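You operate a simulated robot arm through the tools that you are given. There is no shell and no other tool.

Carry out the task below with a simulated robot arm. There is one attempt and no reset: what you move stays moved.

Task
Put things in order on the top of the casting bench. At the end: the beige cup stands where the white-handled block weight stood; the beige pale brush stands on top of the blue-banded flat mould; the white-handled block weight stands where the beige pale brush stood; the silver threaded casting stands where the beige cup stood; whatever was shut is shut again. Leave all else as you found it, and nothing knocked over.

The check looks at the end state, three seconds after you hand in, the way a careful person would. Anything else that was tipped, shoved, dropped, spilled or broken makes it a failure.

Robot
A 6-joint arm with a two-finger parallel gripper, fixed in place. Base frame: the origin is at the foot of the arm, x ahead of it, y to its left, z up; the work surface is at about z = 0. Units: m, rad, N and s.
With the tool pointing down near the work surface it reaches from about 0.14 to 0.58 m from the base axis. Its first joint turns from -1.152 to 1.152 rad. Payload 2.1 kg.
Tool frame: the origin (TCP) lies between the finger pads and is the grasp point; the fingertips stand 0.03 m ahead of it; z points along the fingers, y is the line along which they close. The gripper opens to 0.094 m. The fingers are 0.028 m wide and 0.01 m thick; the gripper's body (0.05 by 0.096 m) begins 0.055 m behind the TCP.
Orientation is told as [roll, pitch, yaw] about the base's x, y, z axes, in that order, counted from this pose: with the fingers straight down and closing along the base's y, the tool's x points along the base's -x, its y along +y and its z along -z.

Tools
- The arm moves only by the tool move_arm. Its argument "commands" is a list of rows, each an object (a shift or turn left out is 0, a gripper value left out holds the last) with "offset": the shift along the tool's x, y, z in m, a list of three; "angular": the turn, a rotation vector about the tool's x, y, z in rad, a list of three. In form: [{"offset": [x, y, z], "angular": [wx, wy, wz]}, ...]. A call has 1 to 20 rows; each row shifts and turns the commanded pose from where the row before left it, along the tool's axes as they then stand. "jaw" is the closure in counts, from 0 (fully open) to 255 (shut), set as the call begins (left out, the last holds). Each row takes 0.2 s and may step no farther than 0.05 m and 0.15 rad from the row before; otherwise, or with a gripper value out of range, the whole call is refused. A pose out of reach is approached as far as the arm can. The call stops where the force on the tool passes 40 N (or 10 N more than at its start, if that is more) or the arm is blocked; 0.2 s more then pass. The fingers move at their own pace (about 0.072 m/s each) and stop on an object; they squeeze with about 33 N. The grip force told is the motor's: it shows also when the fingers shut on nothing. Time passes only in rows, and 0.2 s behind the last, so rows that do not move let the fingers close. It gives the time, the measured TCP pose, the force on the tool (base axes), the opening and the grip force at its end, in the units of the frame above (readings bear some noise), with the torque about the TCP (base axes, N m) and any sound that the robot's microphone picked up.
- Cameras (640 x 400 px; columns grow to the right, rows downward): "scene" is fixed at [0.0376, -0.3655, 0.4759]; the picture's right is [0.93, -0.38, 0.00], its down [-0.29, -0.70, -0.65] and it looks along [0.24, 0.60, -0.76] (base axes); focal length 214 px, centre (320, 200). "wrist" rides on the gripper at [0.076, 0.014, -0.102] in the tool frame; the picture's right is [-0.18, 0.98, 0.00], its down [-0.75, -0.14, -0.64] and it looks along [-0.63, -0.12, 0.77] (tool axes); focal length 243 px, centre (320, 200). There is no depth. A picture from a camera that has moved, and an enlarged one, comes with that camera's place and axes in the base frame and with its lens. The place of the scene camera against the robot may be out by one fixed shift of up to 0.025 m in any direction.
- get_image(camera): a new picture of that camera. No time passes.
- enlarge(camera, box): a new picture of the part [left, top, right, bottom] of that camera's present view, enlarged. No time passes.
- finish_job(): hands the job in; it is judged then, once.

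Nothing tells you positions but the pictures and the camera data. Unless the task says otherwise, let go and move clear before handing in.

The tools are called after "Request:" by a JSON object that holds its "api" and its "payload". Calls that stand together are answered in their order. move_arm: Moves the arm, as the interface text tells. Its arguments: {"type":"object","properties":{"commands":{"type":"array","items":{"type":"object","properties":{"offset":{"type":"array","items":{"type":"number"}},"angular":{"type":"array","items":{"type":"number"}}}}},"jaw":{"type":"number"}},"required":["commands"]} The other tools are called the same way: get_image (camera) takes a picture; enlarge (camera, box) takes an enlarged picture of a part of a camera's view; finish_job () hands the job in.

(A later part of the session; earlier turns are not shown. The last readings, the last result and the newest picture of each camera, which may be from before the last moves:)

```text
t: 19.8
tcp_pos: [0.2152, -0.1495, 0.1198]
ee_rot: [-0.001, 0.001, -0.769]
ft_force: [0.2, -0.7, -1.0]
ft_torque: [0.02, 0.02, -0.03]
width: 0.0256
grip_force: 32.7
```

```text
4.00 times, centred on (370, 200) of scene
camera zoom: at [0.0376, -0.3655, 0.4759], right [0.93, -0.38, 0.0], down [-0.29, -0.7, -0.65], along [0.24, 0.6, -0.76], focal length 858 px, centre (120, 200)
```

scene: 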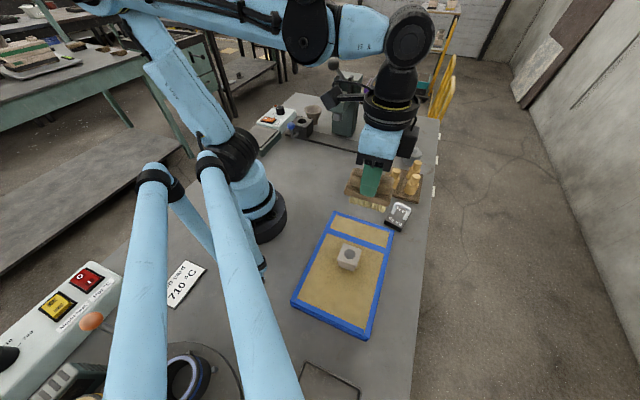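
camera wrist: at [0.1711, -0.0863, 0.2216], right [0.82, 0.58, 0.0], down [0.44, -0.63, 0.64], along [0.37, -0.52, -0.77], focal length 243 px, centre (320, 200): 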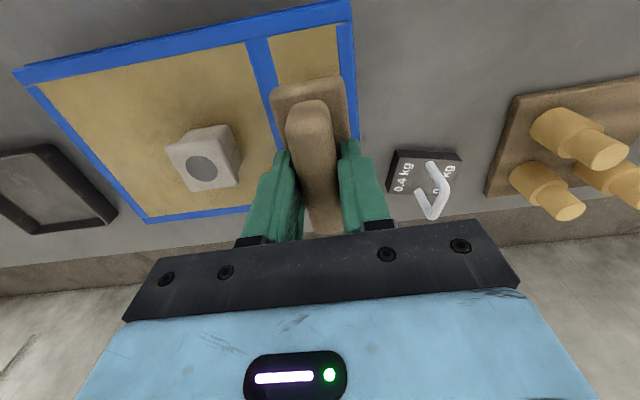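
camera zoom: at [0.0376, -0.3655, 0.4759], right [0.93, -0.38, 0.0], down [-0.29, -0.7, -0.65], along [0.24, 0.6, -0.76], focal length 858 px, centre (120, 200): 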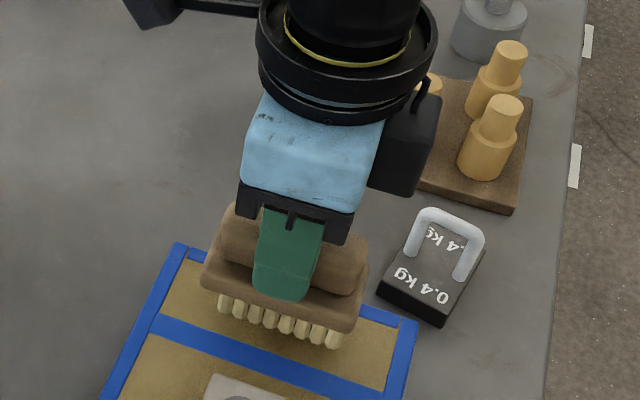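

The brush is aligned over the strip. I'll lower it in small steps and watch the force.

Request:
{"api": "move_arm", "payload": {"commands": [{"offset": [0, 0, 0.004]}, {"offset": [0, 0, 0.003]}, {"offset": [0, 0, 0.002]}, {"offset": [0, 0, 0]}]}}

Request:
{"api": "enlarge", "payload": {"camera": "scene", "box": [330, 190, 410, 250]}}

```text
t: 20.8
tcp_pos: [0.2136, -0.1496, 0.1104]
ee_rot: [0.001, 0.0, -0.768]
ft_force: [-0.6, -0.3, -0.8]
ft_torque: [0.01, -0.02, 0.02]
width: 0.0259
grip_force: 33.4
```

```text
6.67 times, centred on (370, 220) of scene
camera zoom: at [0.0376, -0.3655, 0.4759], right [0.93, -0.38, 0.0], down [-0.29, -0.7, -0.65], along [0.24, 0.6, -0.76], focal length 1430 px, centre (-13, 67)
```

zoom: 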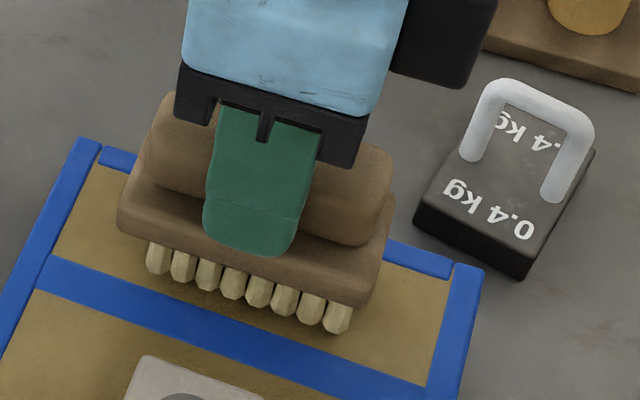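

Request:
{"api": "move_arm", "payload": {"commands": [{"offset": [0, 0, 0.002]}, {"offset": [0, 0, 0.002]}, {"offset": [0, 0, 0]}]}}

Request:
{"api": "move_arm", "payload": {"commands": [{"offset": [0, 0, 0.0015]}, {"offset": [0, 0, 0]}]}}

Request:
{"api": "enlarge", "payload": {"camera": "scene", "box": [330, 190, 410, 250]}}

```text
t: 21.6
tcp_pos: [0.214, -0.1512, 0.1082]
ee_rot: [0.0, 0.0, -0.768]
ft_force: [-0.7, -0.3, -0.9]
ft_torque: [-0.01, -0.01, -0.02]
width: 0.0256
grip_force: 33.1
```

```text
t: 22.2
tcp_pos: [0.2136, -0.1509, 0.1059]
ee_rot: [0.001, -0.001, -0.769]
ft_force: [-4.8, 0.4, 21.9]
ft_torque: [-0.12, -0.18, 0.04]
width: 0.0258
grip_force: 33.0
```

```text
6.67 times, centred on (370, 220) of scene
camera zoom: at [0.0376, -0.3655, 0.476], right [0.93, -0.38, 0.0], down [-0.29, -0.7, -0.65], along [0.25, 0.6, -0.76], focal length 1430 px, centre (-13, 67)
```

zoom: 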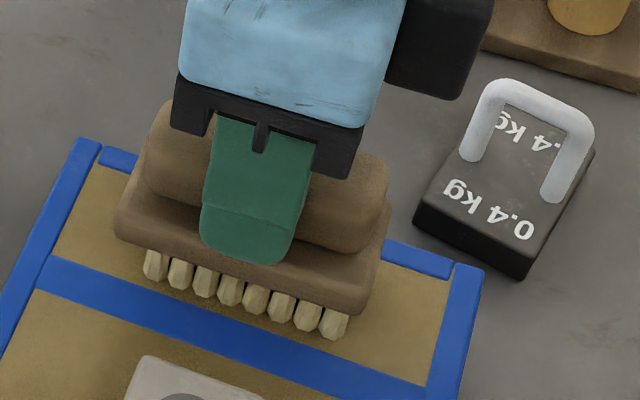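

The bristles are in contact with the sand (about 22 N). I'll ease off 1 mm, then open the jaws partly so the fingers stay clear of the centre block.

Request:
{"api": "move_arm", "payload": {"commands": [{"offset": [0, 0, -0.001]}, {"offset": [0, 0, 0]}]}}

Request:
{"api": "move_arm", "payload": {"commands": [{"offset": [0, 0, 0]}, {"offset": [0, 0, 0]}, {"offset": [0, 0, 0]}], "jaw": 100}}

Request:
{"api": "get_image", "payload": {"camera": "wrist"}}

Request:
{"api": "enlarge", "payload": {"camera": "scene", "box": [330, 190, 410, 250]}}

```text
t: 22.8
tcp_pos: [0.212, -0.151, 0.1072]
ee_rot: [0.0, -0.001, -0.77]
ft_force: [0.1, -0.3, -1.9]
ft_torque: [-0.03, 0.03, 0.0]
width: 0.0258
grip_force: 33.3
```

```text
t: 23.6
tcp_pos: [0.2129, -0.1498, 0.1066]
ee_rot: [-0.001, 0.0, -0.769]
ft_force: [-1.1, 0.6, -0.1]
ft_torque: [0.04, -0.01, 0.0]
width: 0.057
grip_force: 0.1
```

```text
taken
camera wrist: at [0.1691, -0.0874, 0.2085], right [0.82, 0.58, 0.0], down [0.44, -0.63, 0.64], along [0.37, -0.52, -0.77], focal length 243 px, centre (320, 200)
```

wrist: 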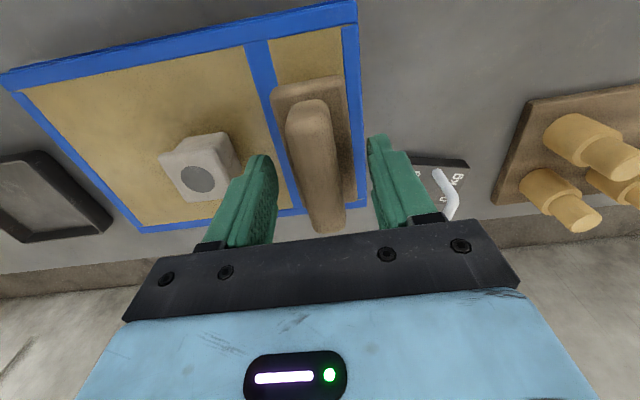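

```text
6.67 times, centred on (370, 220) of scene
camera zoom: at [0.0376, -0.3655, 0.4759], right [0.93, -0.38, 0.0], down [-0.29, -0.7, -0.65], along [0.24, 0.6, -0.76], focal length 1430 px, centre (-13, 67)
```

zoom: 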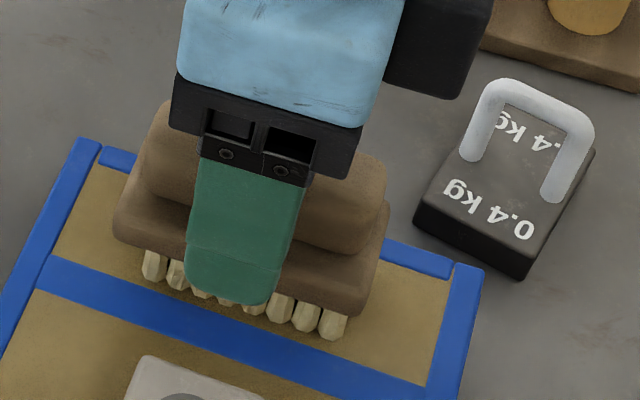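

The brush now stands free on the mould. I'll rise straight up, then move above the weight, turning the gripper to close across its short side.

Request:
{"api": "move_arm", "payload": {"commands": [{"offset": [0, 0, -0.015]}, {"offset": [0, 0, -0.03]}, {"offset": [0, 0, -0.04]}, {"offset": [0, 0, -0.02]}, {"offset": [-0.0208, 0.0237, 0], "angular": [0, 0, -0.1448]}, {"offset": [-0.024, 0.0205, 0], "angular": [0, 0, -0.1448]}, {"offset": [-0.0267, 0.0168, 0], "angular": [0, 0, -0.1448]}, {"offset": [-0.0288, 0.0128, 0], "angular": [0, 0, -0.1448]}, {"angular": [0, 0, -0.1448]}, {"angular": [0, 0, -0.1448]}, {"angular": [0, 0, -0.1448]}, {"angular": [0, 0, -0.1448]}, {"angular": [0, 0, -0.1448]}]}}

Request:
{"api": "get_image", "payload": {"camera": "wrist"}}

Request:
{"api": "enlarge", "payload": {"camera": "wrist", "box": [240, 30, 400, 130]}}

Request:
{"api": "enlarge", "payload": {"camera": "scene", "box": [310, 150, 430, 250]}}

```text
t: 26.4
tcp_pos: [0.338, -0.1396, 0.2114]
ee_rot: [-0.001, 0.0, 0.538]
ft_force: [0.4, 0.6, 0.7]
ft_torque: [-0.01, -0.01, 0.0]
width: 0.0574
grip_force: 0.1
```

```text
taken
camera wrist: at [0.2668, -0.1661, 0.3123], right [-0.35, 0.94, 0.0], down [0.72, 0.26, 0.64], along [0.6, 0.22, -0.77], focal length 243 px, centre (320, 200)
```

wrist: 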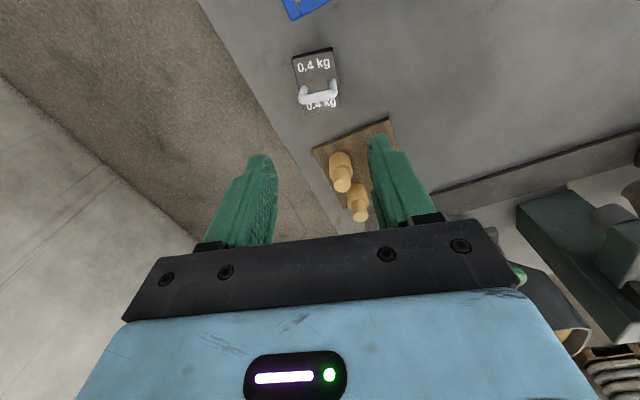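

```text
4.00 times, centred on (320, 80) of wrist
camera zoom: at [0.2668, -0.1661, 0.3123], right [-0.35, 0.94, 0.0], down [0.72, 0.26, 0.64], along [0.6, 0.22, -0.77], focal length 970 px, centre (320, 680)
```

zoom: 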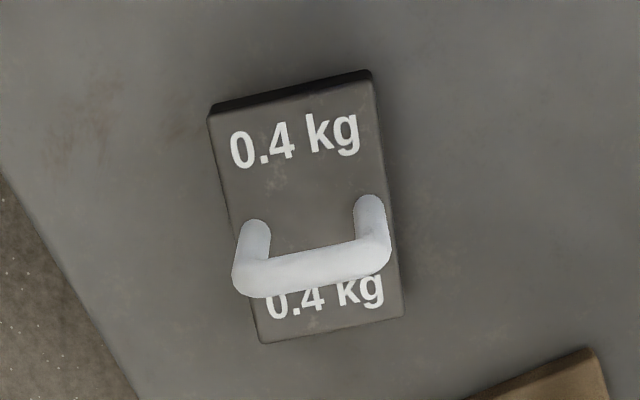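

```text
4.00 times, centred on (370, 200) of scene
camera zoom: at [0.0376, -0.3655, 0.4759], right [0.93, -0.38, 0.0], down [-0.29, -0.7, -0.65], along [0.24, 0.6, -0.76], focal length 858 px, centre (120, 200)
```

zoom: 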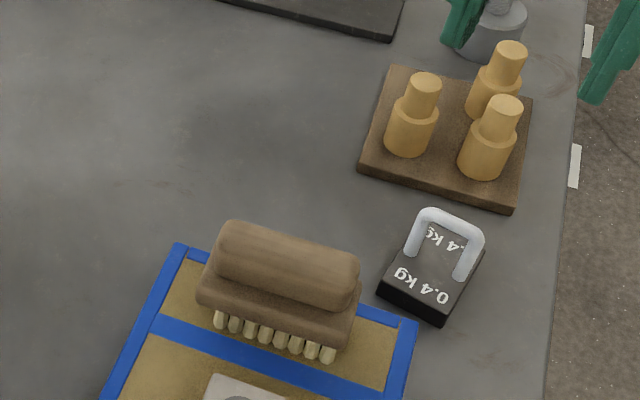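

The brush is standing squarely on the mould. The weight's centre is about (0.339, -0.141), so I'll descend over it with partly open jaws and verify alignment.

Request:
{"api": "move_arm", "payload": {"commands": [{"offset": [0, -0.002, 0.03]}, {"offset": [0, 0, 0.04]}, {"offset": [0, 0, 0.04]}, {"offset": [0, 0, 0]}], "jaw": 45}}

Request:
{"api": "get_image", "payload": {"camera": "wrist"}}

Request:
{"api": "enlarge", "payload": {"camera": "wrist", "box": [220, 40, 420, 240]}}

```text
t: 27.4
tcp_pos: [0.3403, -0.1398, 0.1017]
ee_rot: [0.0, 0.001, 0.536]
ft_force: [0.0, -0.6, 0.4]
ft_torque: [0.02, -0.01, -0.03]
width: 0.0776
grip_force: 0.1
```

```text
taken
camera wrist: at [0.2689, -0.1669, 0.2033], right [-0.34, 0.94, 0.0], down [0.72, 0.26, 0.64], along [0.6, 0.22, -0.77], focal length 243 px, centre (320, 200)
```

wrist: 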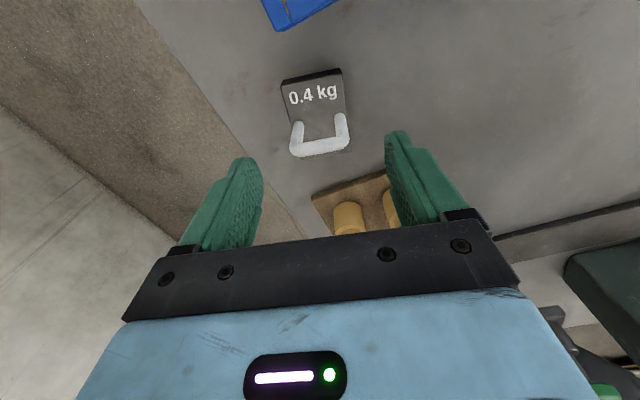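

```text
2.00 times, centred on (320, 140) of wrist
camera zoom: at [0.2689, -0.1669, 0.2033], right [-0.34, 0.94, 0.0], down [0.72, 0.26, 0.64], along [0.6, 0.22, -0.77], focal length 485 px, centre (320, 320)
```

zoom: 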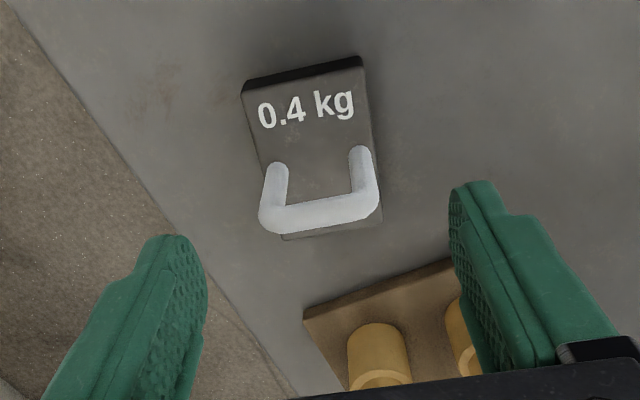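

Alignment is good. I'll descend with the fingers either side of the block and close.

Request:
{"api": "move_arm", "payload": {"commands": [{"offset": [0, 0, 0.025]}, {"offset": [0, 0, 0.025]}, {"offset": [0, 0, 0.015]}, {"offset": [0, 0, 0.002]}, {"offset": [0, 0, 0]}]}}

Request:
{"api": "move_arm", "payload": {"commands": [{"offset": [0, 0, 0]}, {"offset": [0, 0, 0]}, {"offset": [0, 0, 0]}, {"offset": [0, 0, 0]}], "jaw": 255}}

Request:
{"api": "get_image", "payload": {"camera": "wrist"}}

Request:
{"api": "enlarge", "payload": {"camera": "scene", "box": [340, 160, 450, 240]}}

```text
t: 28.6
tcp_pos: [0.3397, -0.141, 0.0324]
ee_rot: [0.001, -0.001, 0.536]
ft_force: [-0.3, -0.4, 0.2]
ft_torque: [0.01, 0.0, -0.02]
width: 0.0775
grip_force: 0.2
```

```text
t: 29.6
tcp_pos: [0.3385, -0.1413, 0.0335]
ee_rot: [0.0, 0.0, 0.534]
ft_force: [0.4, -0.6, 0.4]
ft_torque: [-0.06, -0.05, 0.01]
width: 0.0457
grip_force: 33.1
```

```text
taken
camera wrist: at [0.2676, -0.1676, 0.1344], right [-0.34, 0.94, 0.0], down [0.72, 0.26, 0.64], along [0.6, 0.22, -0.77], focal length 243 px, centre (320, 200)
```

wrist: 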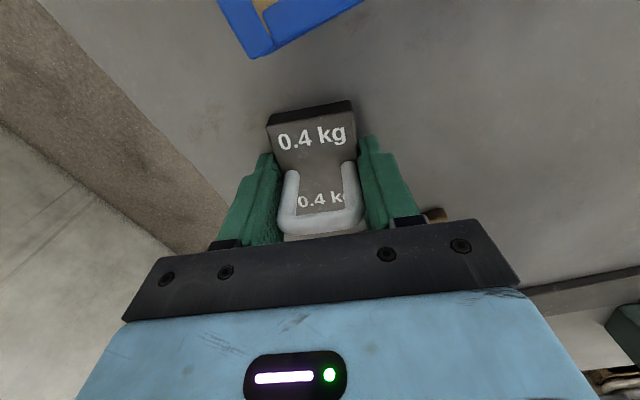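

```text
5.00 times, centred on (395, 200) of scene
camera zoom: at [0.0376, -0.3655, 0.4759], right [0.93, -0.38, 0.0], down [-0.29, -0.7, -0.65], along [0.24, 0.6, -0.76], focal length 1072 px, centre (-55, 200)
```

zoom: 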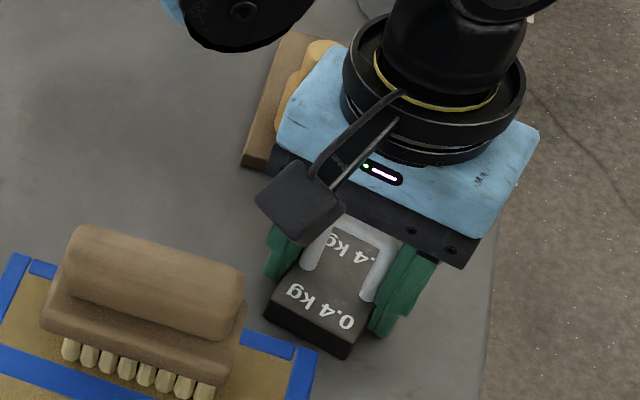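

The weight is gripped (0.0457 m). I'll lift it and carry it around in front of the base to above the brush's former spot.

Request:
{"api": "move_arm", "payload": {"commands": [{"offset": [0, 0, -0.02]}, {"offset": [0, 0, -0.045]}, {"offset": [0, 0, -0.045]}, {"offset": [0, 0, -0.045]}]}}

Request:
{"api": "move_arm", "payload": {"commands": [{"offset": [0.0048, 0.038, 0]}, {"offset": [0.0048, 0.038, 0]}, {"offset": [0.0048, 0.038, 0]}, {"offset": [0.0048, 0.038, 0]}, {"offset": [-0.0032, 0.0349, 0], "angular": [0, 0, -0.0551]}, {"offset": [-0.0051, 0.0347, 0], "angular": [0, 0, -0.0551]}, {"offset": [-0.007, 0.0344, 0], "angular": [0, 0, -0.0551]}, {"offset": [-0.0039, 0.0326, 0], "angular": [0, 0, -0.0551]}, {"offset": [-0.0057, 0.0324, 0], "angular": [0, 0, -0.0551]}, {"offset": [-0.0075, 0.032, 0], "angular": [0, 0, -0.0551]}, {"offset": [-0.0092, 0.0315, 0], "angular": [0, 0, -0.0551]}, {"offset": [0, 0, 0]}]}}

Request:
{"api": "get_image", "payload": {"camera": "wrist"}}

Request:
{"api": "get_image", "payload": {"camera": "scene"}}

```text
t: 30.6
tcp_pos: [0.3408, -0.1433, 0.1872]
ee_rot: [0.0, 0.0, 0.536]
ft_force: [-0.3, 0.7, -3.7]
ft_torque: [-0.01, -0.01, -0.03]
width: 0.0454
grip_force: 33.1
```

```text
t: 33.2
tcp_pos: [0.1291, 0.1857, 0.1859]
ee_rot: [0.0, 0.0, 0.922]
ft_force: [-0.3, 0.4, -3.7]
ft_torque: [0.0, 0.01, -0.01]
width: 0.0455
grip_force: 33.0
```

```text
taken
camera wrist: at [0.0736, 0.1342, 0.2888], right [-0.67, 0.74, 0.0], down [0.57, 0.51, 0.64], along [0.48, 0.43, -0.77], focal length 243 px, centre (320, 200)
```

wrist: 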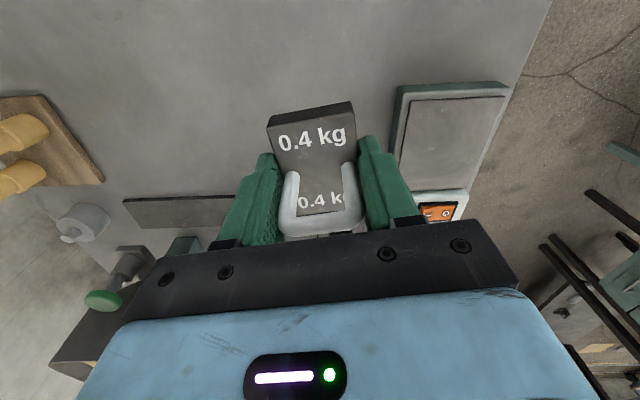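

```text
taken
```

scene: 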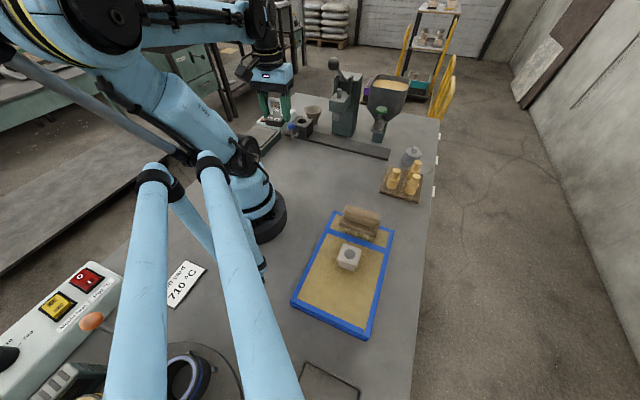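

The weight is above the brush's former spot (0.129, 0.186). I'll lower it and creep down until it touches.

Request:
{"api": "move_arm", "payload": {"commands": [{"offset": [0, 0, 0.04]}, {"offset": [0, 0, 0.04]}, {"offset": [0, 0, 0.04]}, {"offset": [0, 0, 0.024]}, {"offset": [0, 0, 0.003]}, {"offset": [0, 0, 0]}]}}

Request:
{"api": "move_arm", "payload": {"commands": [{"offset": [0, 0, 0.002]}, {"offset": [0, 0, 0.0015]}, {"offset": [0, 0, 0]}]}}

```text
t: 34.6
tcp_pos: [0.128, 0.1847, 0.0431]
ee_rot: [0.001, 0.0, 0.922]
ft_force: [0.5, 0.9, -3.7]
ft_torque: [-0.04, -0.04, -0.03]
width: 0.0458
grip_force: 33.1
```

```text
t: 35.4
tcp_pos: [0.1282, 0.1843, 0.04]
ee_rot: [-0.001, 0.001, 0.921]
ft_force: [0.4, 0.3, -4.5]
ft_torque: [0.01, -0.04, 0.02]
width: 0.0457
grip_force: 32.9
```

Request:
{"api": "move_arm", "payload": {"commands": [{"offset": [0, 0, 0.002]}, {"offset": [0, 0, 0.002]}, {"offset": [0, 0, 0]}]}}

Request:
{"api": "move_arm", "payload": {"commands": [{"offset": [0, 0, 0.0015]}, {"offset": [0, 0, 0]}]}}

```text
t: 36.2
tcp_pos: [0.1282, 0.1853, 0.0348]
ee_rot: [0.0, 0.0, 0.923]
ft_force: [-0.5, -0.4, -3.0]
ft_torque: [0.01, -0.03, 0.02]
width: 0.0458
grip_force: 33.1
```

```text
t: 36.8
tcp_pos: [0.1276, 0.1844, 0.0334]
ee_rot: [0.001, 0.001, 0.921]
ft_force: [0.8, -0.6, -4.2]
ft_torque: [0.06, -0.01, 0.02]
width: 0.0453
grip_force: 33.4
```

Request:
{"api": "move_arm", "payload": {"commands": [{"offset": [0, 0, 0.001]}, {"offset": [0, 0, 0]}]}}

```text
t: 37.4
tcp_pos: [0.128, 0.1832, 0.0334]
ee_rot: [-0.001, -0.001, 0.923]
ft_force: [-1.8, -1.8, 16.3]
ft_torque: [0.43, -0.37, 0.04]
width: 0.0457
grip_force: 33.0
```

Contact reached. I'll ease off slightly, release, and back away upward.

Request:
{"api": "move_arm", "payload": {"commands": [{"offset": [0, 0, -0.0008]}, {"offset": [0, 0, 0]}]}}

Request:
{"api": "move_arm", "payload": {"commands": [{"offset": [0, 0, 0]}, {"offset": [0, 0, 0]}, {"offset": [0, 0, 0]}], "jaw": 60}}

Request:
{"api": "move_arm", "payload": {"commands": [{"offset": [0, 0, -0.02]}, {"offset": [0, 0, -0.045]}, {"offset": [0, 0, -0.045]}, {"offset": [0, 0, -0.045]}, {"offset": [0, 0, -0.045]}]}}

Request:
{"api": "get_image", "payload": {"camera": "wrist"}}

Request:
{"api": "get_image", "payload": {"camera": "scene"}}

```text
t: 38.0
tcp_pos: [0.1282, 0.1834, 0.0326]
ee_rot: [0.0, 0.001, 0.921]
ft_force: [0.1, 0.7, -4.4]
ft_torque: [0.0, 0.0, 0.0]
width: 0.0456
grip_force: 32.9
```

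```text
t: 38.8
tcp_pos: [0.1281, 0.1848, 0.0328]
ee_rot: [-0.001, 0.001, 0.922]
ft_force: [-0.9, 0.2, -0.4]
ft_torque: [0.0, 0.0, 0.02]
width: 0.0719
grip_force: 0.1
```

```text
t: 40.0
tcp_pos: [0.129, 0.1846, 0.2312]
ee_rot: [0.0, 0.0, 0.921]
ft_force: [-0.1, 0.3, 0.5]
ft_torque: [0.0, -0.05, 0.01]
width: 0.0719
grip_force: 0.0
```

```text
taken
camera wrist: at [0.0722, 0.1324, 0.3323], right [-0.67, 0.74, 0.0], down [0.57, 0.51, 0.64], along [0.48, 0.43, -0.77], focal length 243 px, centre (320, 200)
```

wrist: 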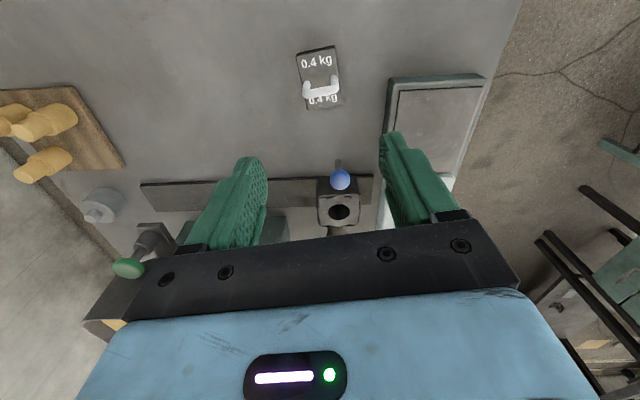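

```text
taken
```

scene: 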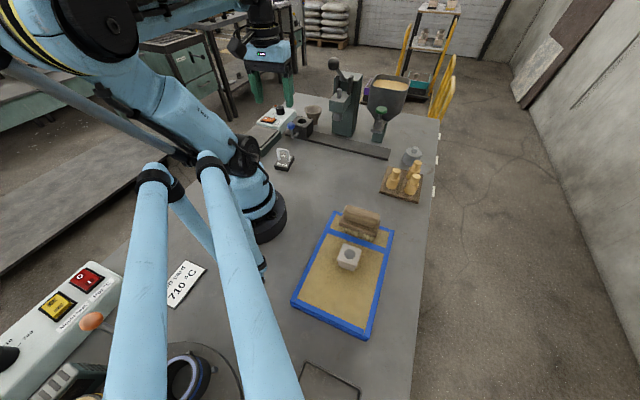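

The weight stands in the brush's old spot. Now I'll move toward the cup behind the die to see it from above.

Request:
{"api": "move_arm", "payload": {"commands": [{"offset": [-0.03, 0, -0.02]}, {"offset": [-0.04, 0, -0.01]}, {"offset": [-0.04, 0, 0]}, {"offset": [-0.04, 0, 0]}, {"offset": [0, 0, 0]}], "jaw": 0}}

Request:
{"api": "get_image", "payload": {"camera": "wrist"}}

Request:
{"api": "enlarge", "payload": {"camera": "wrist", "box": [240, 40, 440, 190]}}

Request:
{"api": "enlarge", "payload": {"camera": "scene", "box": [230, 60, 350, 180]}}

```text
t: 41.2
tcp_pos: [0.2173, 0.3043, 0.2603]
ee_rot: [0.001, 0.0, 0.922]
ft_force: [-0.3, 0.4, -0.8]
ft_torque: [0.01, -0.01, 0.0]
width: 0.0941
grip_force: 0.0
```

```text
taken
camera wrist: at [0.1607, 0.2518, 0.362], right [-0.67, 0.74, 0.0], down [0.57, 0.51, 0.64], along [0.48, 0.43, -0.77], focal length 243 px, centre (320, 200)
```

wrist: 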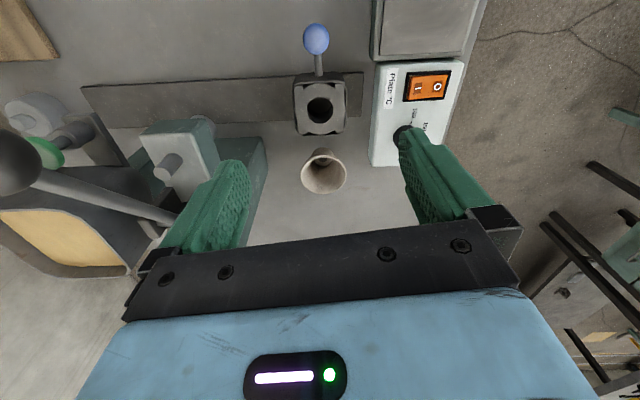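

```text
2.67 times, centred on (340, 115) of wrist
camera zoom: at [0.1607, 0.2518, 0.362], right [-0.67, 0.74, 0.0], down [0.57, 0.51, 0.64], along [0.48, 0.43, -0.77], focal length 647 px, centre (267, 427)
```

zoom: 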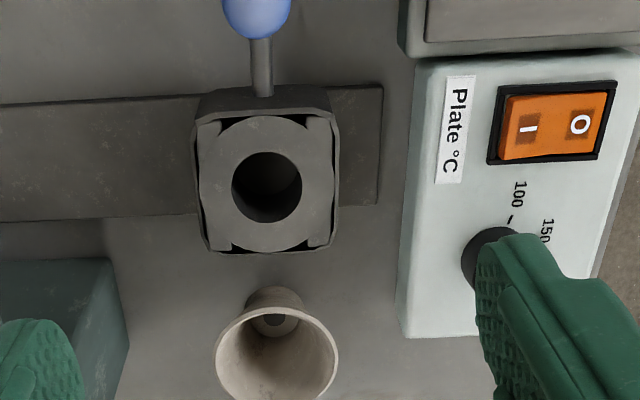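

```text
3.33 times, centred on (290, 120) of scene
camera zoom: at [0.0376, -0.3655, 0.4759], right [0.93, -0.38, 0.0], down [-0.29, -0.7, -0.65], along [0.24, 0.6, -0.76], focal length 715 px, centre (420, 467)
```

zoom: 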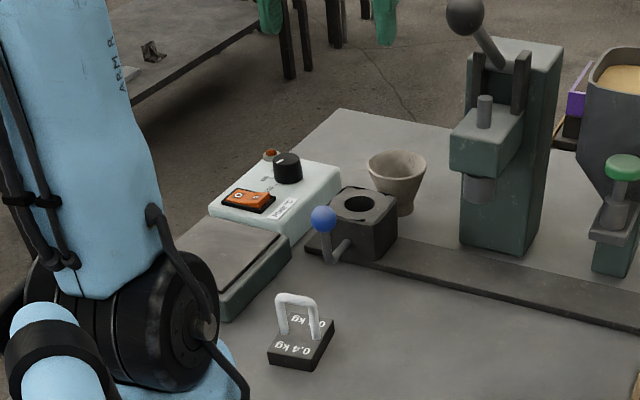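

The cup has a rim of about 0.07 m and stands near (0.313, 0.396), between the die, the hotplate box and the press. I'll move above it at height and check alignment and clearances.

Request:
{"api": "move_arm", "payload": {"commands": [{"offset": [-0.0436, -0.007, 0]}, {"offset": [-0.0436, -0.007, 0]}, {"offset": [-0.0436, -0.007, 0]}, {"offset": [0, 0, 0.03]}, {"offset": [0, 0, 0.03]}, {"offset": [0, 0, 0]}]}}

Request:
{"api": "get_image", "payload": {"camera": "wrist"}}

Request:
{"api": "enlarge", "payload": {"camera": "wrist", "box": [220, 20, 420, 170]}}

Request:
{"api": "enlarge", "payload": {"camera": "scene", "box": [240, 20, 400, 150]}}

```text
t: 42.6
tcp_pos: [0.3145, 0.3961, 0.2008]
ee_rot: [0.0, 0.0, 0.922]
ft_force: [-1.2, -1.4, -0.4]
ft_torque: [-0.02, -0.02, 0.01]
width: 0.0943
grip_force: 0.0
```

```text
taken
camera wrist: at [0.2591, 0.3443, 0.303], right [-0.67, 0.74, 0.0], down [0.57, 0.51, 0.64], along [0.48, 0.43, -0.77], focal length 243 px, centre (320, 200)
```

wrist: 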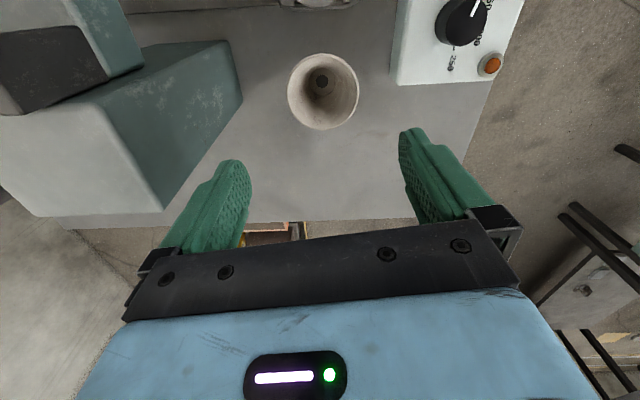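

```text
2.67 times, centred on (320, 95) of wrist
camera zoom: at [0.2591, 0.3443, 0.303], right [-0.67, 0.74, 0.0], down [0.57, 0.51, 0.64], along [0.48, 0.43, -0.77], focal length 647 px, centre (320, 480)
```

zoom: 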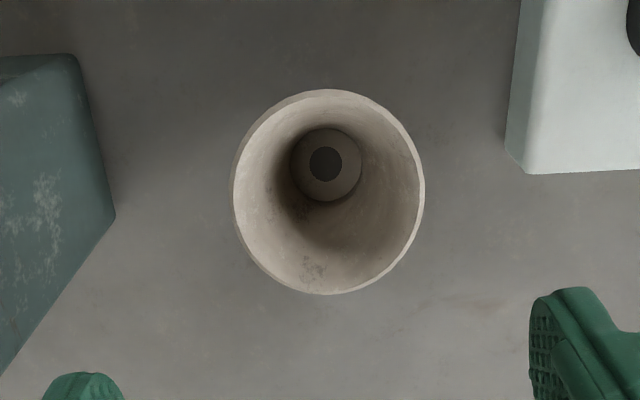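

```text
3.08 times, centred on (320, 85) of scene
camera zoom: at [0.0376, -0.3655, 0.4759], right [0.93, -0.38, 0.0], down [-0.29, -0.7, -0.65], along [0.24, 0.6, -0.76], focal length 660 px, centre (320, 554)
```

zoom: 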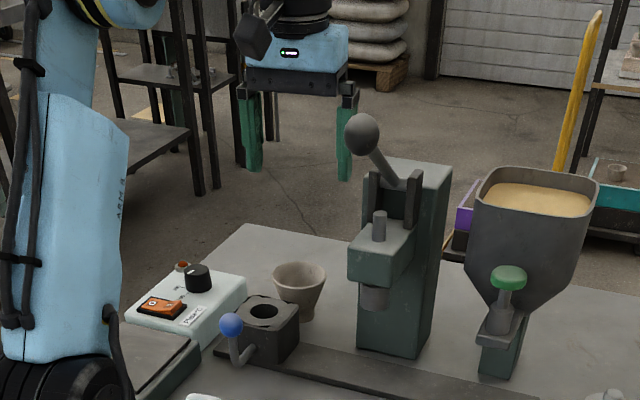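

The cup's axis is slightly off the gripper's centre, about 4.5 mm toward the base and 3 mm sideways. I'll correct that and descend to just above the rim.

Request:
{"api": "move_arm", "payload": {"commands": [{"offset": [0.0045, 0.003, 0.03]}, {"offset": [0, 0, 0.04]}, {"offset": [0, 0, 0.03]}, {"offset": [0, 0, 0]}]}}

Request:
{"api": "get_image", "payload": {"camera": "wrist"}}

Request:
{"api": "enlarge", "payload": {"camera": "wrist", "box": [180, 60, 460, 240]}}

Request:
{"api": "enlarge", "payload": {"camera": "scene", "box": [240, 50, 400, 150]}}

```text
t: 43.6
tcp_pos: [0.3112, 0.3908, 0.1031]
ee_rot: [-0.001, 0.0, 0.92]
ft_force: [0.5, 0.4, 0.6]
ft_torque: [0.01, 0.02, -0.02]
width: 0.0939
grip_force: 0.1
```

```text
taken
camera wrist: at [0.2547, 0.3395, 0.2045], right [-0.67, 0.74, 0.0], down [0.57, 0.51, 0.64], along [0.48, 0.43, -0.77], focal length 243 px, centre (320, 200)
```

wrist: 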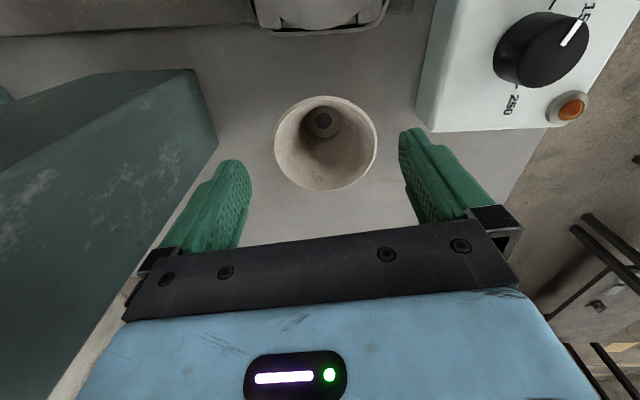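

```text
2.22 times, centred on (320, 150) of wrist
camera zoom: at [0.2547, 0.3395, 0.2045], right [-0.67, 0.74, 0.0], down [0.57, 0.51, 0.64], along [0.48, 0.43, -0.77], focal length 539 px, centre (320, 311)
```

zoom: 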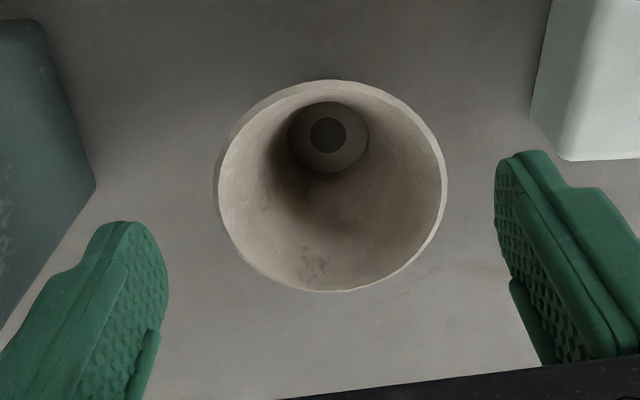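

```text
4.00 times, centred on (320, 100) of scene
camera zoom: at [0.0376, -0.3655, 0.4759], right [0.93, -0.38, 0.0], down [-0.29, -0.7, -0.65], along [0.24, 0.6, -0.76], focal length 858 px, centre (320, 600)
```

zoom: 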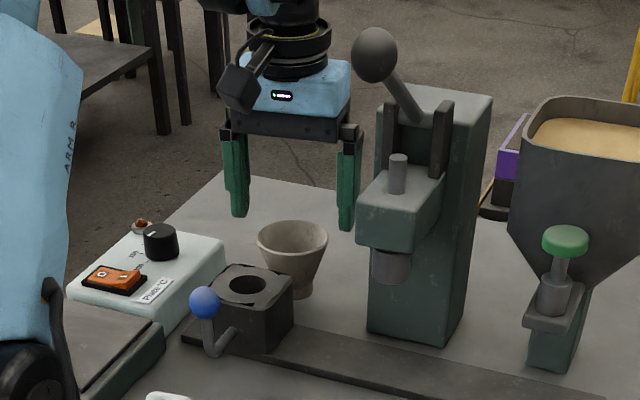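

The fingers straddle the rim with about 1 cm on each side. I'll shift 2.5 mm, descend around the cup, and close gently on the rim.

Request:
{"api": "move_arm", "payload": {"commands": [{"offset": [-0.001, 0.0025, 0.01]}, {"offset": [0, 0, 0.02]}, {"offset": [0, 0, 0.02]}, {"offset": [0, 0, 0.005]}, {"offset": [0, 0, 0]}]}}

Request:
{"api": "get_image", "payload": {"camera": "wrist"}}

Request:
{"api": "enlarge", "payload": {"camera": "scene", "box": [270, 70, 370, 140]}}

```text
t: 44.8
tcp_pos: [0.3099, 0.3943, 0.0488]
ee_rot: [0.002, -0.001, 0.922]
ft_force: [-0.4, -1.0, 0.6]
ft_torque: [-0.05, -0.01, 0.0]
width: 0.0939
grip_force: 0.1
```

```text
taken
camera wrist: at [0.2534, 0.3433, 0.1501], right [-0.67, 0.74, 0.0], down [0.57, 0.51, 0.64], along [0.48, 0.43, -0.77], focal length 243 px, centre (320, 200)
```

wrist: 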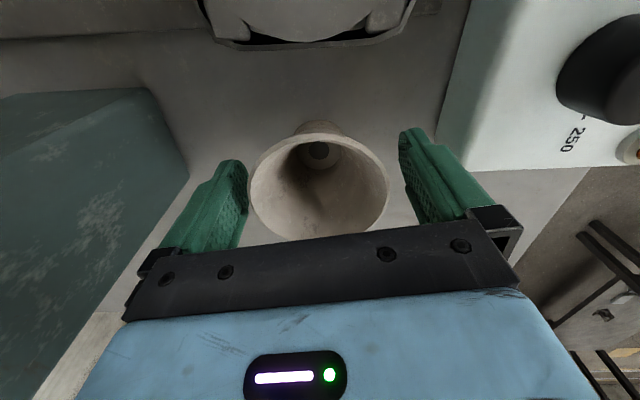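

```text
5.71 times, centred on (320, 105) of scene
camera zoom: at [0.0376, -0.3655, 0.4759], right [0.93, -0.38, 0.0], down [-0.29, -0.7, -0.65], along [0.24, 0.6, -0.76], focal length 1226 px, centre (320, 743)
```

zoom: 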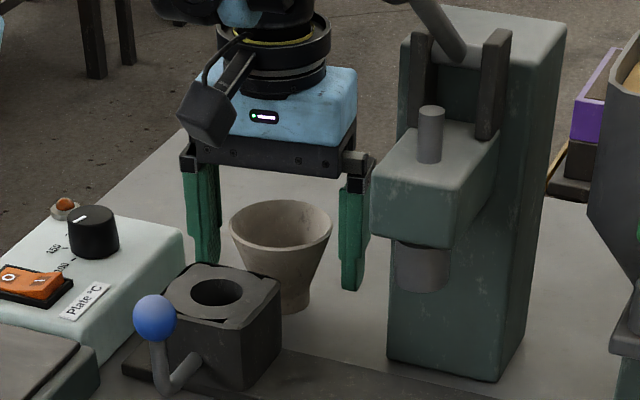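

Request:
{"api": "move_arm", "payload": {"commands": [{"offset": [0, 0, 0]}, {"offset": [0, 0, 0]}, {"offset": [0, 0, 0]}], "jaw": 255}}

Request:
{"api": "get_image", "payload": {"camera": "wrist"}}

Request:
{"api": "enlarge", "payload": {"camera": "scene", "box": [270, 70, 370, 140]}}

```text
t: 45.6
tcp_pos: [0.3085, 0.3949, 0.0488]
ee_rot: [0.002, 0.0, 0.92]
ft_force: [0.4, 0.4, -0.1]
ft_torque: [0.0, -0.01, -0.02]
width: 0.0701
grip_force: 32.4
```

```text
taken
camera wrist: at [0.2534, 0.3432, 0.1503], right [-0.67, 0.74, 0.0], down [0.57, 0.51, 0.64], along [0.48, 0.43, -0.77], focal length 243 px, centre (320, 200)
```

wrist: 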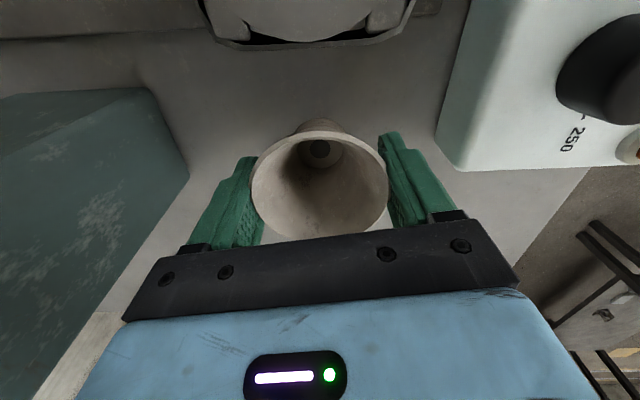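

```text
5.71 times, centred on (320, 105) of scene
camera zoom: at [0.0376, -0.3655, 0.476], right [0.93, -0.38, 0.0], down [-0.29, -0.7, -0.65], along [0.24, 0.6, -0.76], focal length 1226 px, centre (320, 743)
```

zoom: 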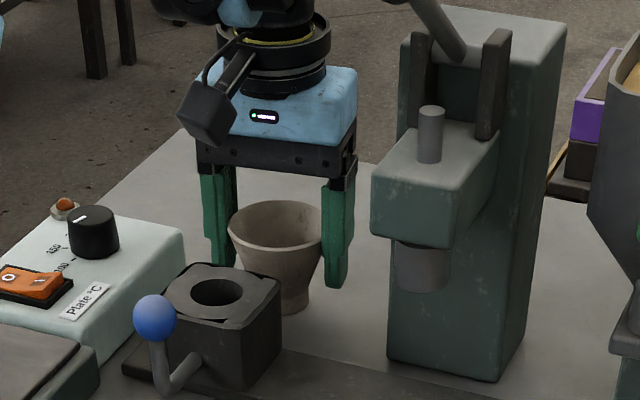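

The rim is gripped at 0.070 m with no disturbance. I'll lift gently and check that the cup hangs straight.

Request:
{"api": "move_arm", "payload": {"commands": [{"offset": [0, 0, -0.01]}, {"offset": [0, 0, -0.015]}, {"offset": [0, 0, -0.02]}, {"offset": [0, 0, 0]}]}}

Request:
{"api": "get_image", "payload": {"camera": "wrist"}}

Request:
{"api": "enlarge", "payload": {"camera": "scene", "box": [270, 60, 370, 140]}}

```text
t: 46.6
tcp_pos: [0.3084, 0.3948, 0.0931]
ee_rot: [-0.001, -0.002, 0.921]
ft_force: [0.4, -0.1, -1.2]
ft_torque: [0.03, 0.01, 0.0]
width: 0.07
grip_force: 33.5
```

```text
taken
camera wrist: at [0.253, 0.3423, 0.1955], right [-0.67, 0.74, 0.0], down [0.57, 0.51, 0.64], along [0.48, 0.43, -0.77], focal length 243 px, centre (320, 200)
```

wrist: 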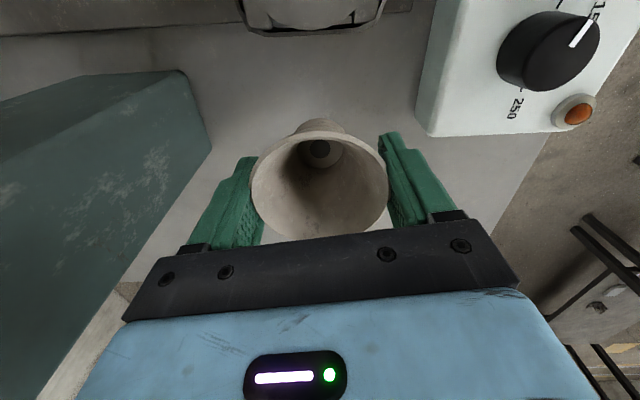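

```text
5.00 times, centred on (320, 100) of scene
camera zoom: at [0.0376, -0.3655, 0.476], right [0.93, -0.38, 0.0], down [-0.29, -0.7, -0.65], along [0.24, 0.6, -0.76], focal length 1072 px, centre (320, 700)
```

zoom: 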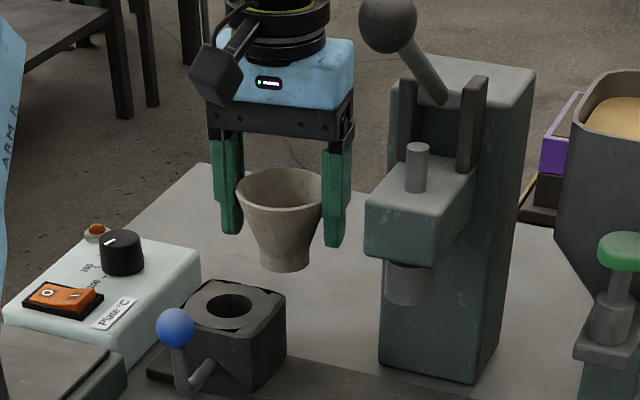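

The cup hangs level. I'll lift it higher, draw it straight back toward the base away from the press, and then carry it around to the weight's old spot.

Request:
{"api": "move_arm", "payload": {"commands": [{"offset": [0, 0, -0.04]}, {"offset": [0, 0, -0.04]}, {"offset": [0, 0, -0.03]}, {"offset": [0.0442, 0, 0]}, {"offset": [0.0442, 0, 0]}, {"offset": [0.0442, 0, 0]}, {"offset": [0.0442, 0, 0]}, {"offset": [0.0442, 0, 0]}, {"offset": [0.0442, 0, 0]}, {"offset": [0, 0, 0]}]}}

Request:
{"api": "get_image", "payload": {"camera": "wrist"}}

Request:
{"api": "get_image", "payload": {"camera": "scene"}}

```text
t: 48.8
tcp_pos: [0.1496, 0.1862, 0.2042]
ee_rot: [0.0, 0.001, 0.921]
ft_force: [-0.2, 0.5, -1.3]
ft_torque: [-0.03, -0.01, -0.01]
width: 0.0698
grip_force: 32.9
```

```text
taken
camera wrist: at [0.0931, 0.1341, 0.3055], right [-0.67, 0.74, 0.0], down [0.57, 0.51, 0.64], along [0.48, 0.43, -0.77], focal length 243 px, centre (320, 200)
```

wrist: 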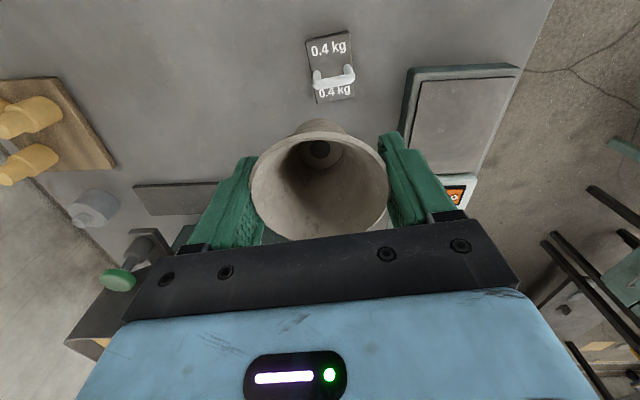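

```text
taken
```

scene: 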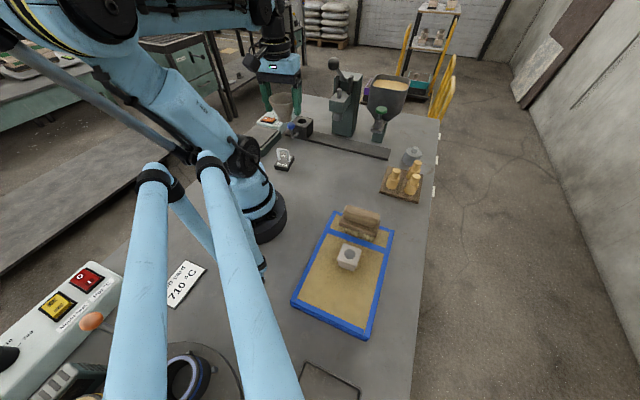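

The cup is clear. Now I'll swing around in front of the base to above the weight's former position.

Request:
{"api": "move_arm", "payload": {"commands": [{"offset": [0.0184, -0.0353, 0], "angular": [0, 0, 0.111]}, {"offset": [0.0144, -0.0371, 0], "angular": [0, 0, 0.111]}, {"offset": [0.0102, -0.0385, 0]}, {"offset": [0.0089, -0.0339, 0]}, {"offset": [0.0089, -0.0339, 0]}, {"offset": [0.0089, -0.0339, 0]}, {"offset": [0.0015, -0.0383, 0]}, {"offset": [0.0015, -0.0383, 0]}, {"offset": [0.0015, -0.0383, 0]}, {"offset": [0.0015, -0.0383, 0]}, {"offset": [0, 0, 0]}]}}

Request:
{"api": "get_image", "payload": {"camera": "wrist"}}

Request:
{"api": "get_image", "payload": {"camera": "scene"}}

```text
t: 51.2
tcp_pos: [0.3392, -0.1422, 0.2022]
ee_rot: [0.0, 0.0, 0.701]
ft_force: [-0.4, -0.5, -0.8]
ft_torque: [0.0, 0.02, -0.01]
width: 0.0702
grip_force: 33.0
```

```text
taken
camera wrist: at [0.2729, -0.1806, 0.3037], right [-0.49, 0.87, 0.0], down [0.67, 0.38, 0.64], along [0.56, 0.32, -0.77], focal length 243 px, centre (320, 200)
```

wrist: 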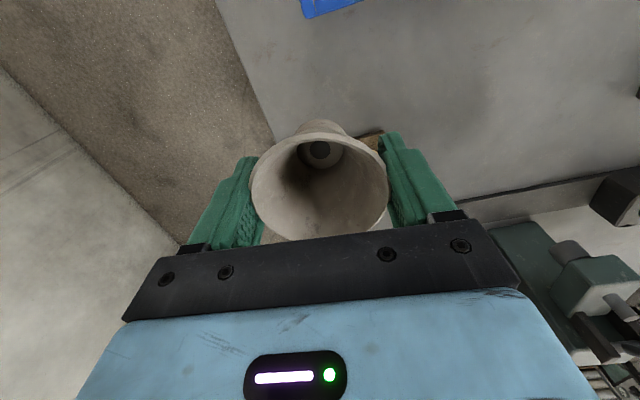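

```text
taken
```

scene: 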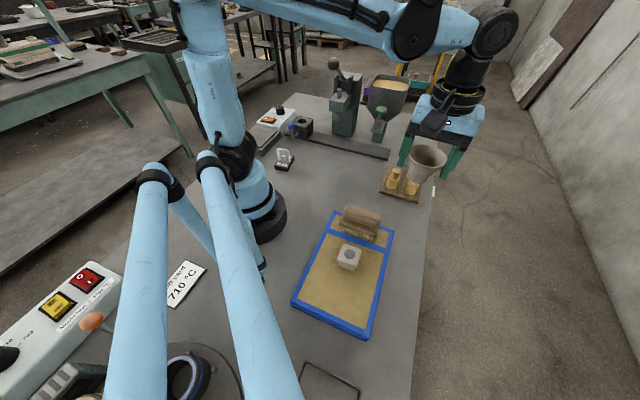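

The cup is above the target. I'll lower it, then creep to contact.

Request:
{"api": "move_arm", "payload": {"commands": [{"offset": [0, 0, 0.04]}, {"offset": [0, 0, 0.04]}, {"offset": [0, 0, 0.035]}, {"offset": [0, 0, 0.02]}, {"offset": [0, 0, 0.01]}, {"offset": [0, 0, 0]}]}}

Request:
{"api": "enlarge", "payload": {"camera": "scene", "box": [340, 150, 450, 240]}}

```text
t: 52.6
tcp_pos: [0.3382, -0.1393, 0.0593]
ee_rot: [-0.001, 0.002, 0.701]
ft_force: [-0.6, -0.8, -0.5]
ft_torque: [-0.02, 0.02, -0.02]
width: 0.0701
grip_force: 32.7
```

```text
4.44 times, centred on (395, 195) of scene
camera zoom: at [0.0376, -0.3655, 0.4759], right [0.93, -0.38, 0.0], down [-0.29, -0.7, -0.65], along [0.24, 0.6, -0.76], focal length 953 px, centre (-13, 222)
```

zoom: 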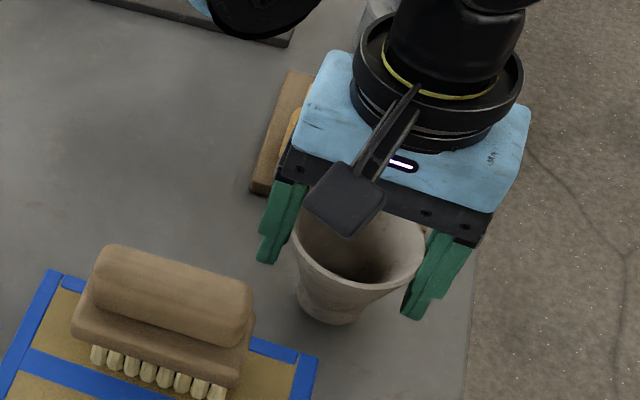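

Request:
{"api": "move_arm", "payload": {"commands": [{"offset": [0, 0, 0.003]}, {"offset": [0, 0, 0.003]}, {"offset": [0, 0, 0.002]}, {"offset": [0, 0, 0]}]}}

Request:
{"api": "move_arm", "payload": {"commands": [{"offset": [0, 0, 0.0015]}, {"offset": [0, 0, 0]}]}}

```text
t: 53.6
tcp_pos: [0.3381, -0.1405, 0.0484]
ee_rot: [-0.001, 0.001, 0.699]
ft_force: [0.1, 0.9, -1.5]
ft_torque: [0.0, -0.02, -0.03]
width: 0.0698
grip_force: 32.9
```

```text
t: 54.2
tcp_pos: [0.3378, -0.1397, 0.0481]
ee_rot: [0.0, 0.0, 0.7]
ft_force: [0.2, -0.1, -1.7]
ft_torque: [-0.02, -0.01, 0.02]
width: 0.0701
grip_force: 32.9
```

Request:
{"api": "move_arm", "payload": {"commands": [{"offset": [0, 0, 0.001]}, {"offset": [0, 0, 0]}]}}

Request:
{"api": "enlarge", "payload": {"camera": "scene", "box": [360, 180, 440, 240]}}

```text
t: 54.8
tcp_pos: [0.3376, -0.1412, 0.0484]
ee_rot: [-0.002, 0.001, 0.699]
ft_force: [2.3, -1.7, 19.2]
ft_torque: [0.07, -0.07, 0.06]
width: 0.0699
grip_force: 33.1
```

```text
6.67 times, centred on (400, 210) of scene
camera zoom: at [0.0376, -0.3655, 0.476], right [0.93, -0.38, 0.0], down [-0.29, -0.7, -0.65], along [0.25, 0.6, -0.76], focal length 1430 px, centre (-213, 133)
```

zoom: 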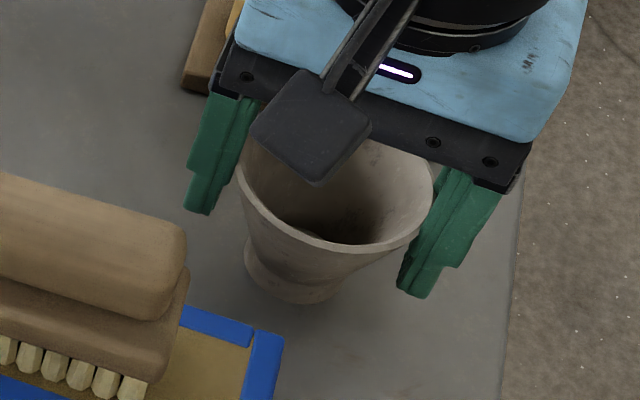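

Contact felt at 19 N. I'll ease off, release the cup, and rise straight up.

Request:
{"api": "move_arm", "payload": {"commands": [{"offset": [0, 0, -0.0008]}, {"offset": [0, 0, 0]}]}}

Request:
{"api": "move_arm", "payload": {"commands": [{"offset": [0, 0, 0]}, {"offset": [0, 0, 0]}, {"offset": [0, 0, 0]}], "jaw": 0}}

Request:
{"api": "get_image", "payload": {"camera": "wrist"}}

```text
t: 55.4
tcp_pos: [0.3382, -0.1403, 0.0482]
ee_rot: [0.0, 0.0, 0.7]
ft_force: [1.1, 0.5, -0.3]
ft_torque: [-0.04, 0.0, 0.03]
width: 0.0704
grip_force: 32.3
```

```text
t: 56.2
tcp_pos: [0.3383, -0.1399, 0.0482]
ee_rot: [-0.001, 0.0, 0.699]
ft_force: [0.1, 0.2, 0.8]
ft_torque: [0.01, -0.01, 0.03]
width: 0.0942
grip_force: 0.0
```

```text
taken
camera wrist: at [0.2718, -0.1778, 0.1503], right [-0.49, 0.87, 0.0], down [0.67, 0.38, 0.64], along [0.56, 0.32, -0.77], focal length 243 px, centre (320, 200)
```

wrist: 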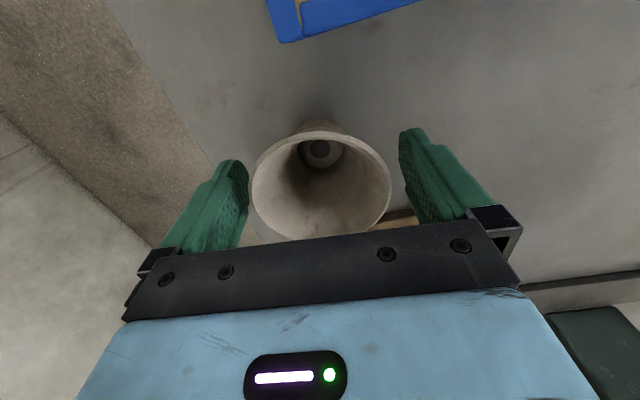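

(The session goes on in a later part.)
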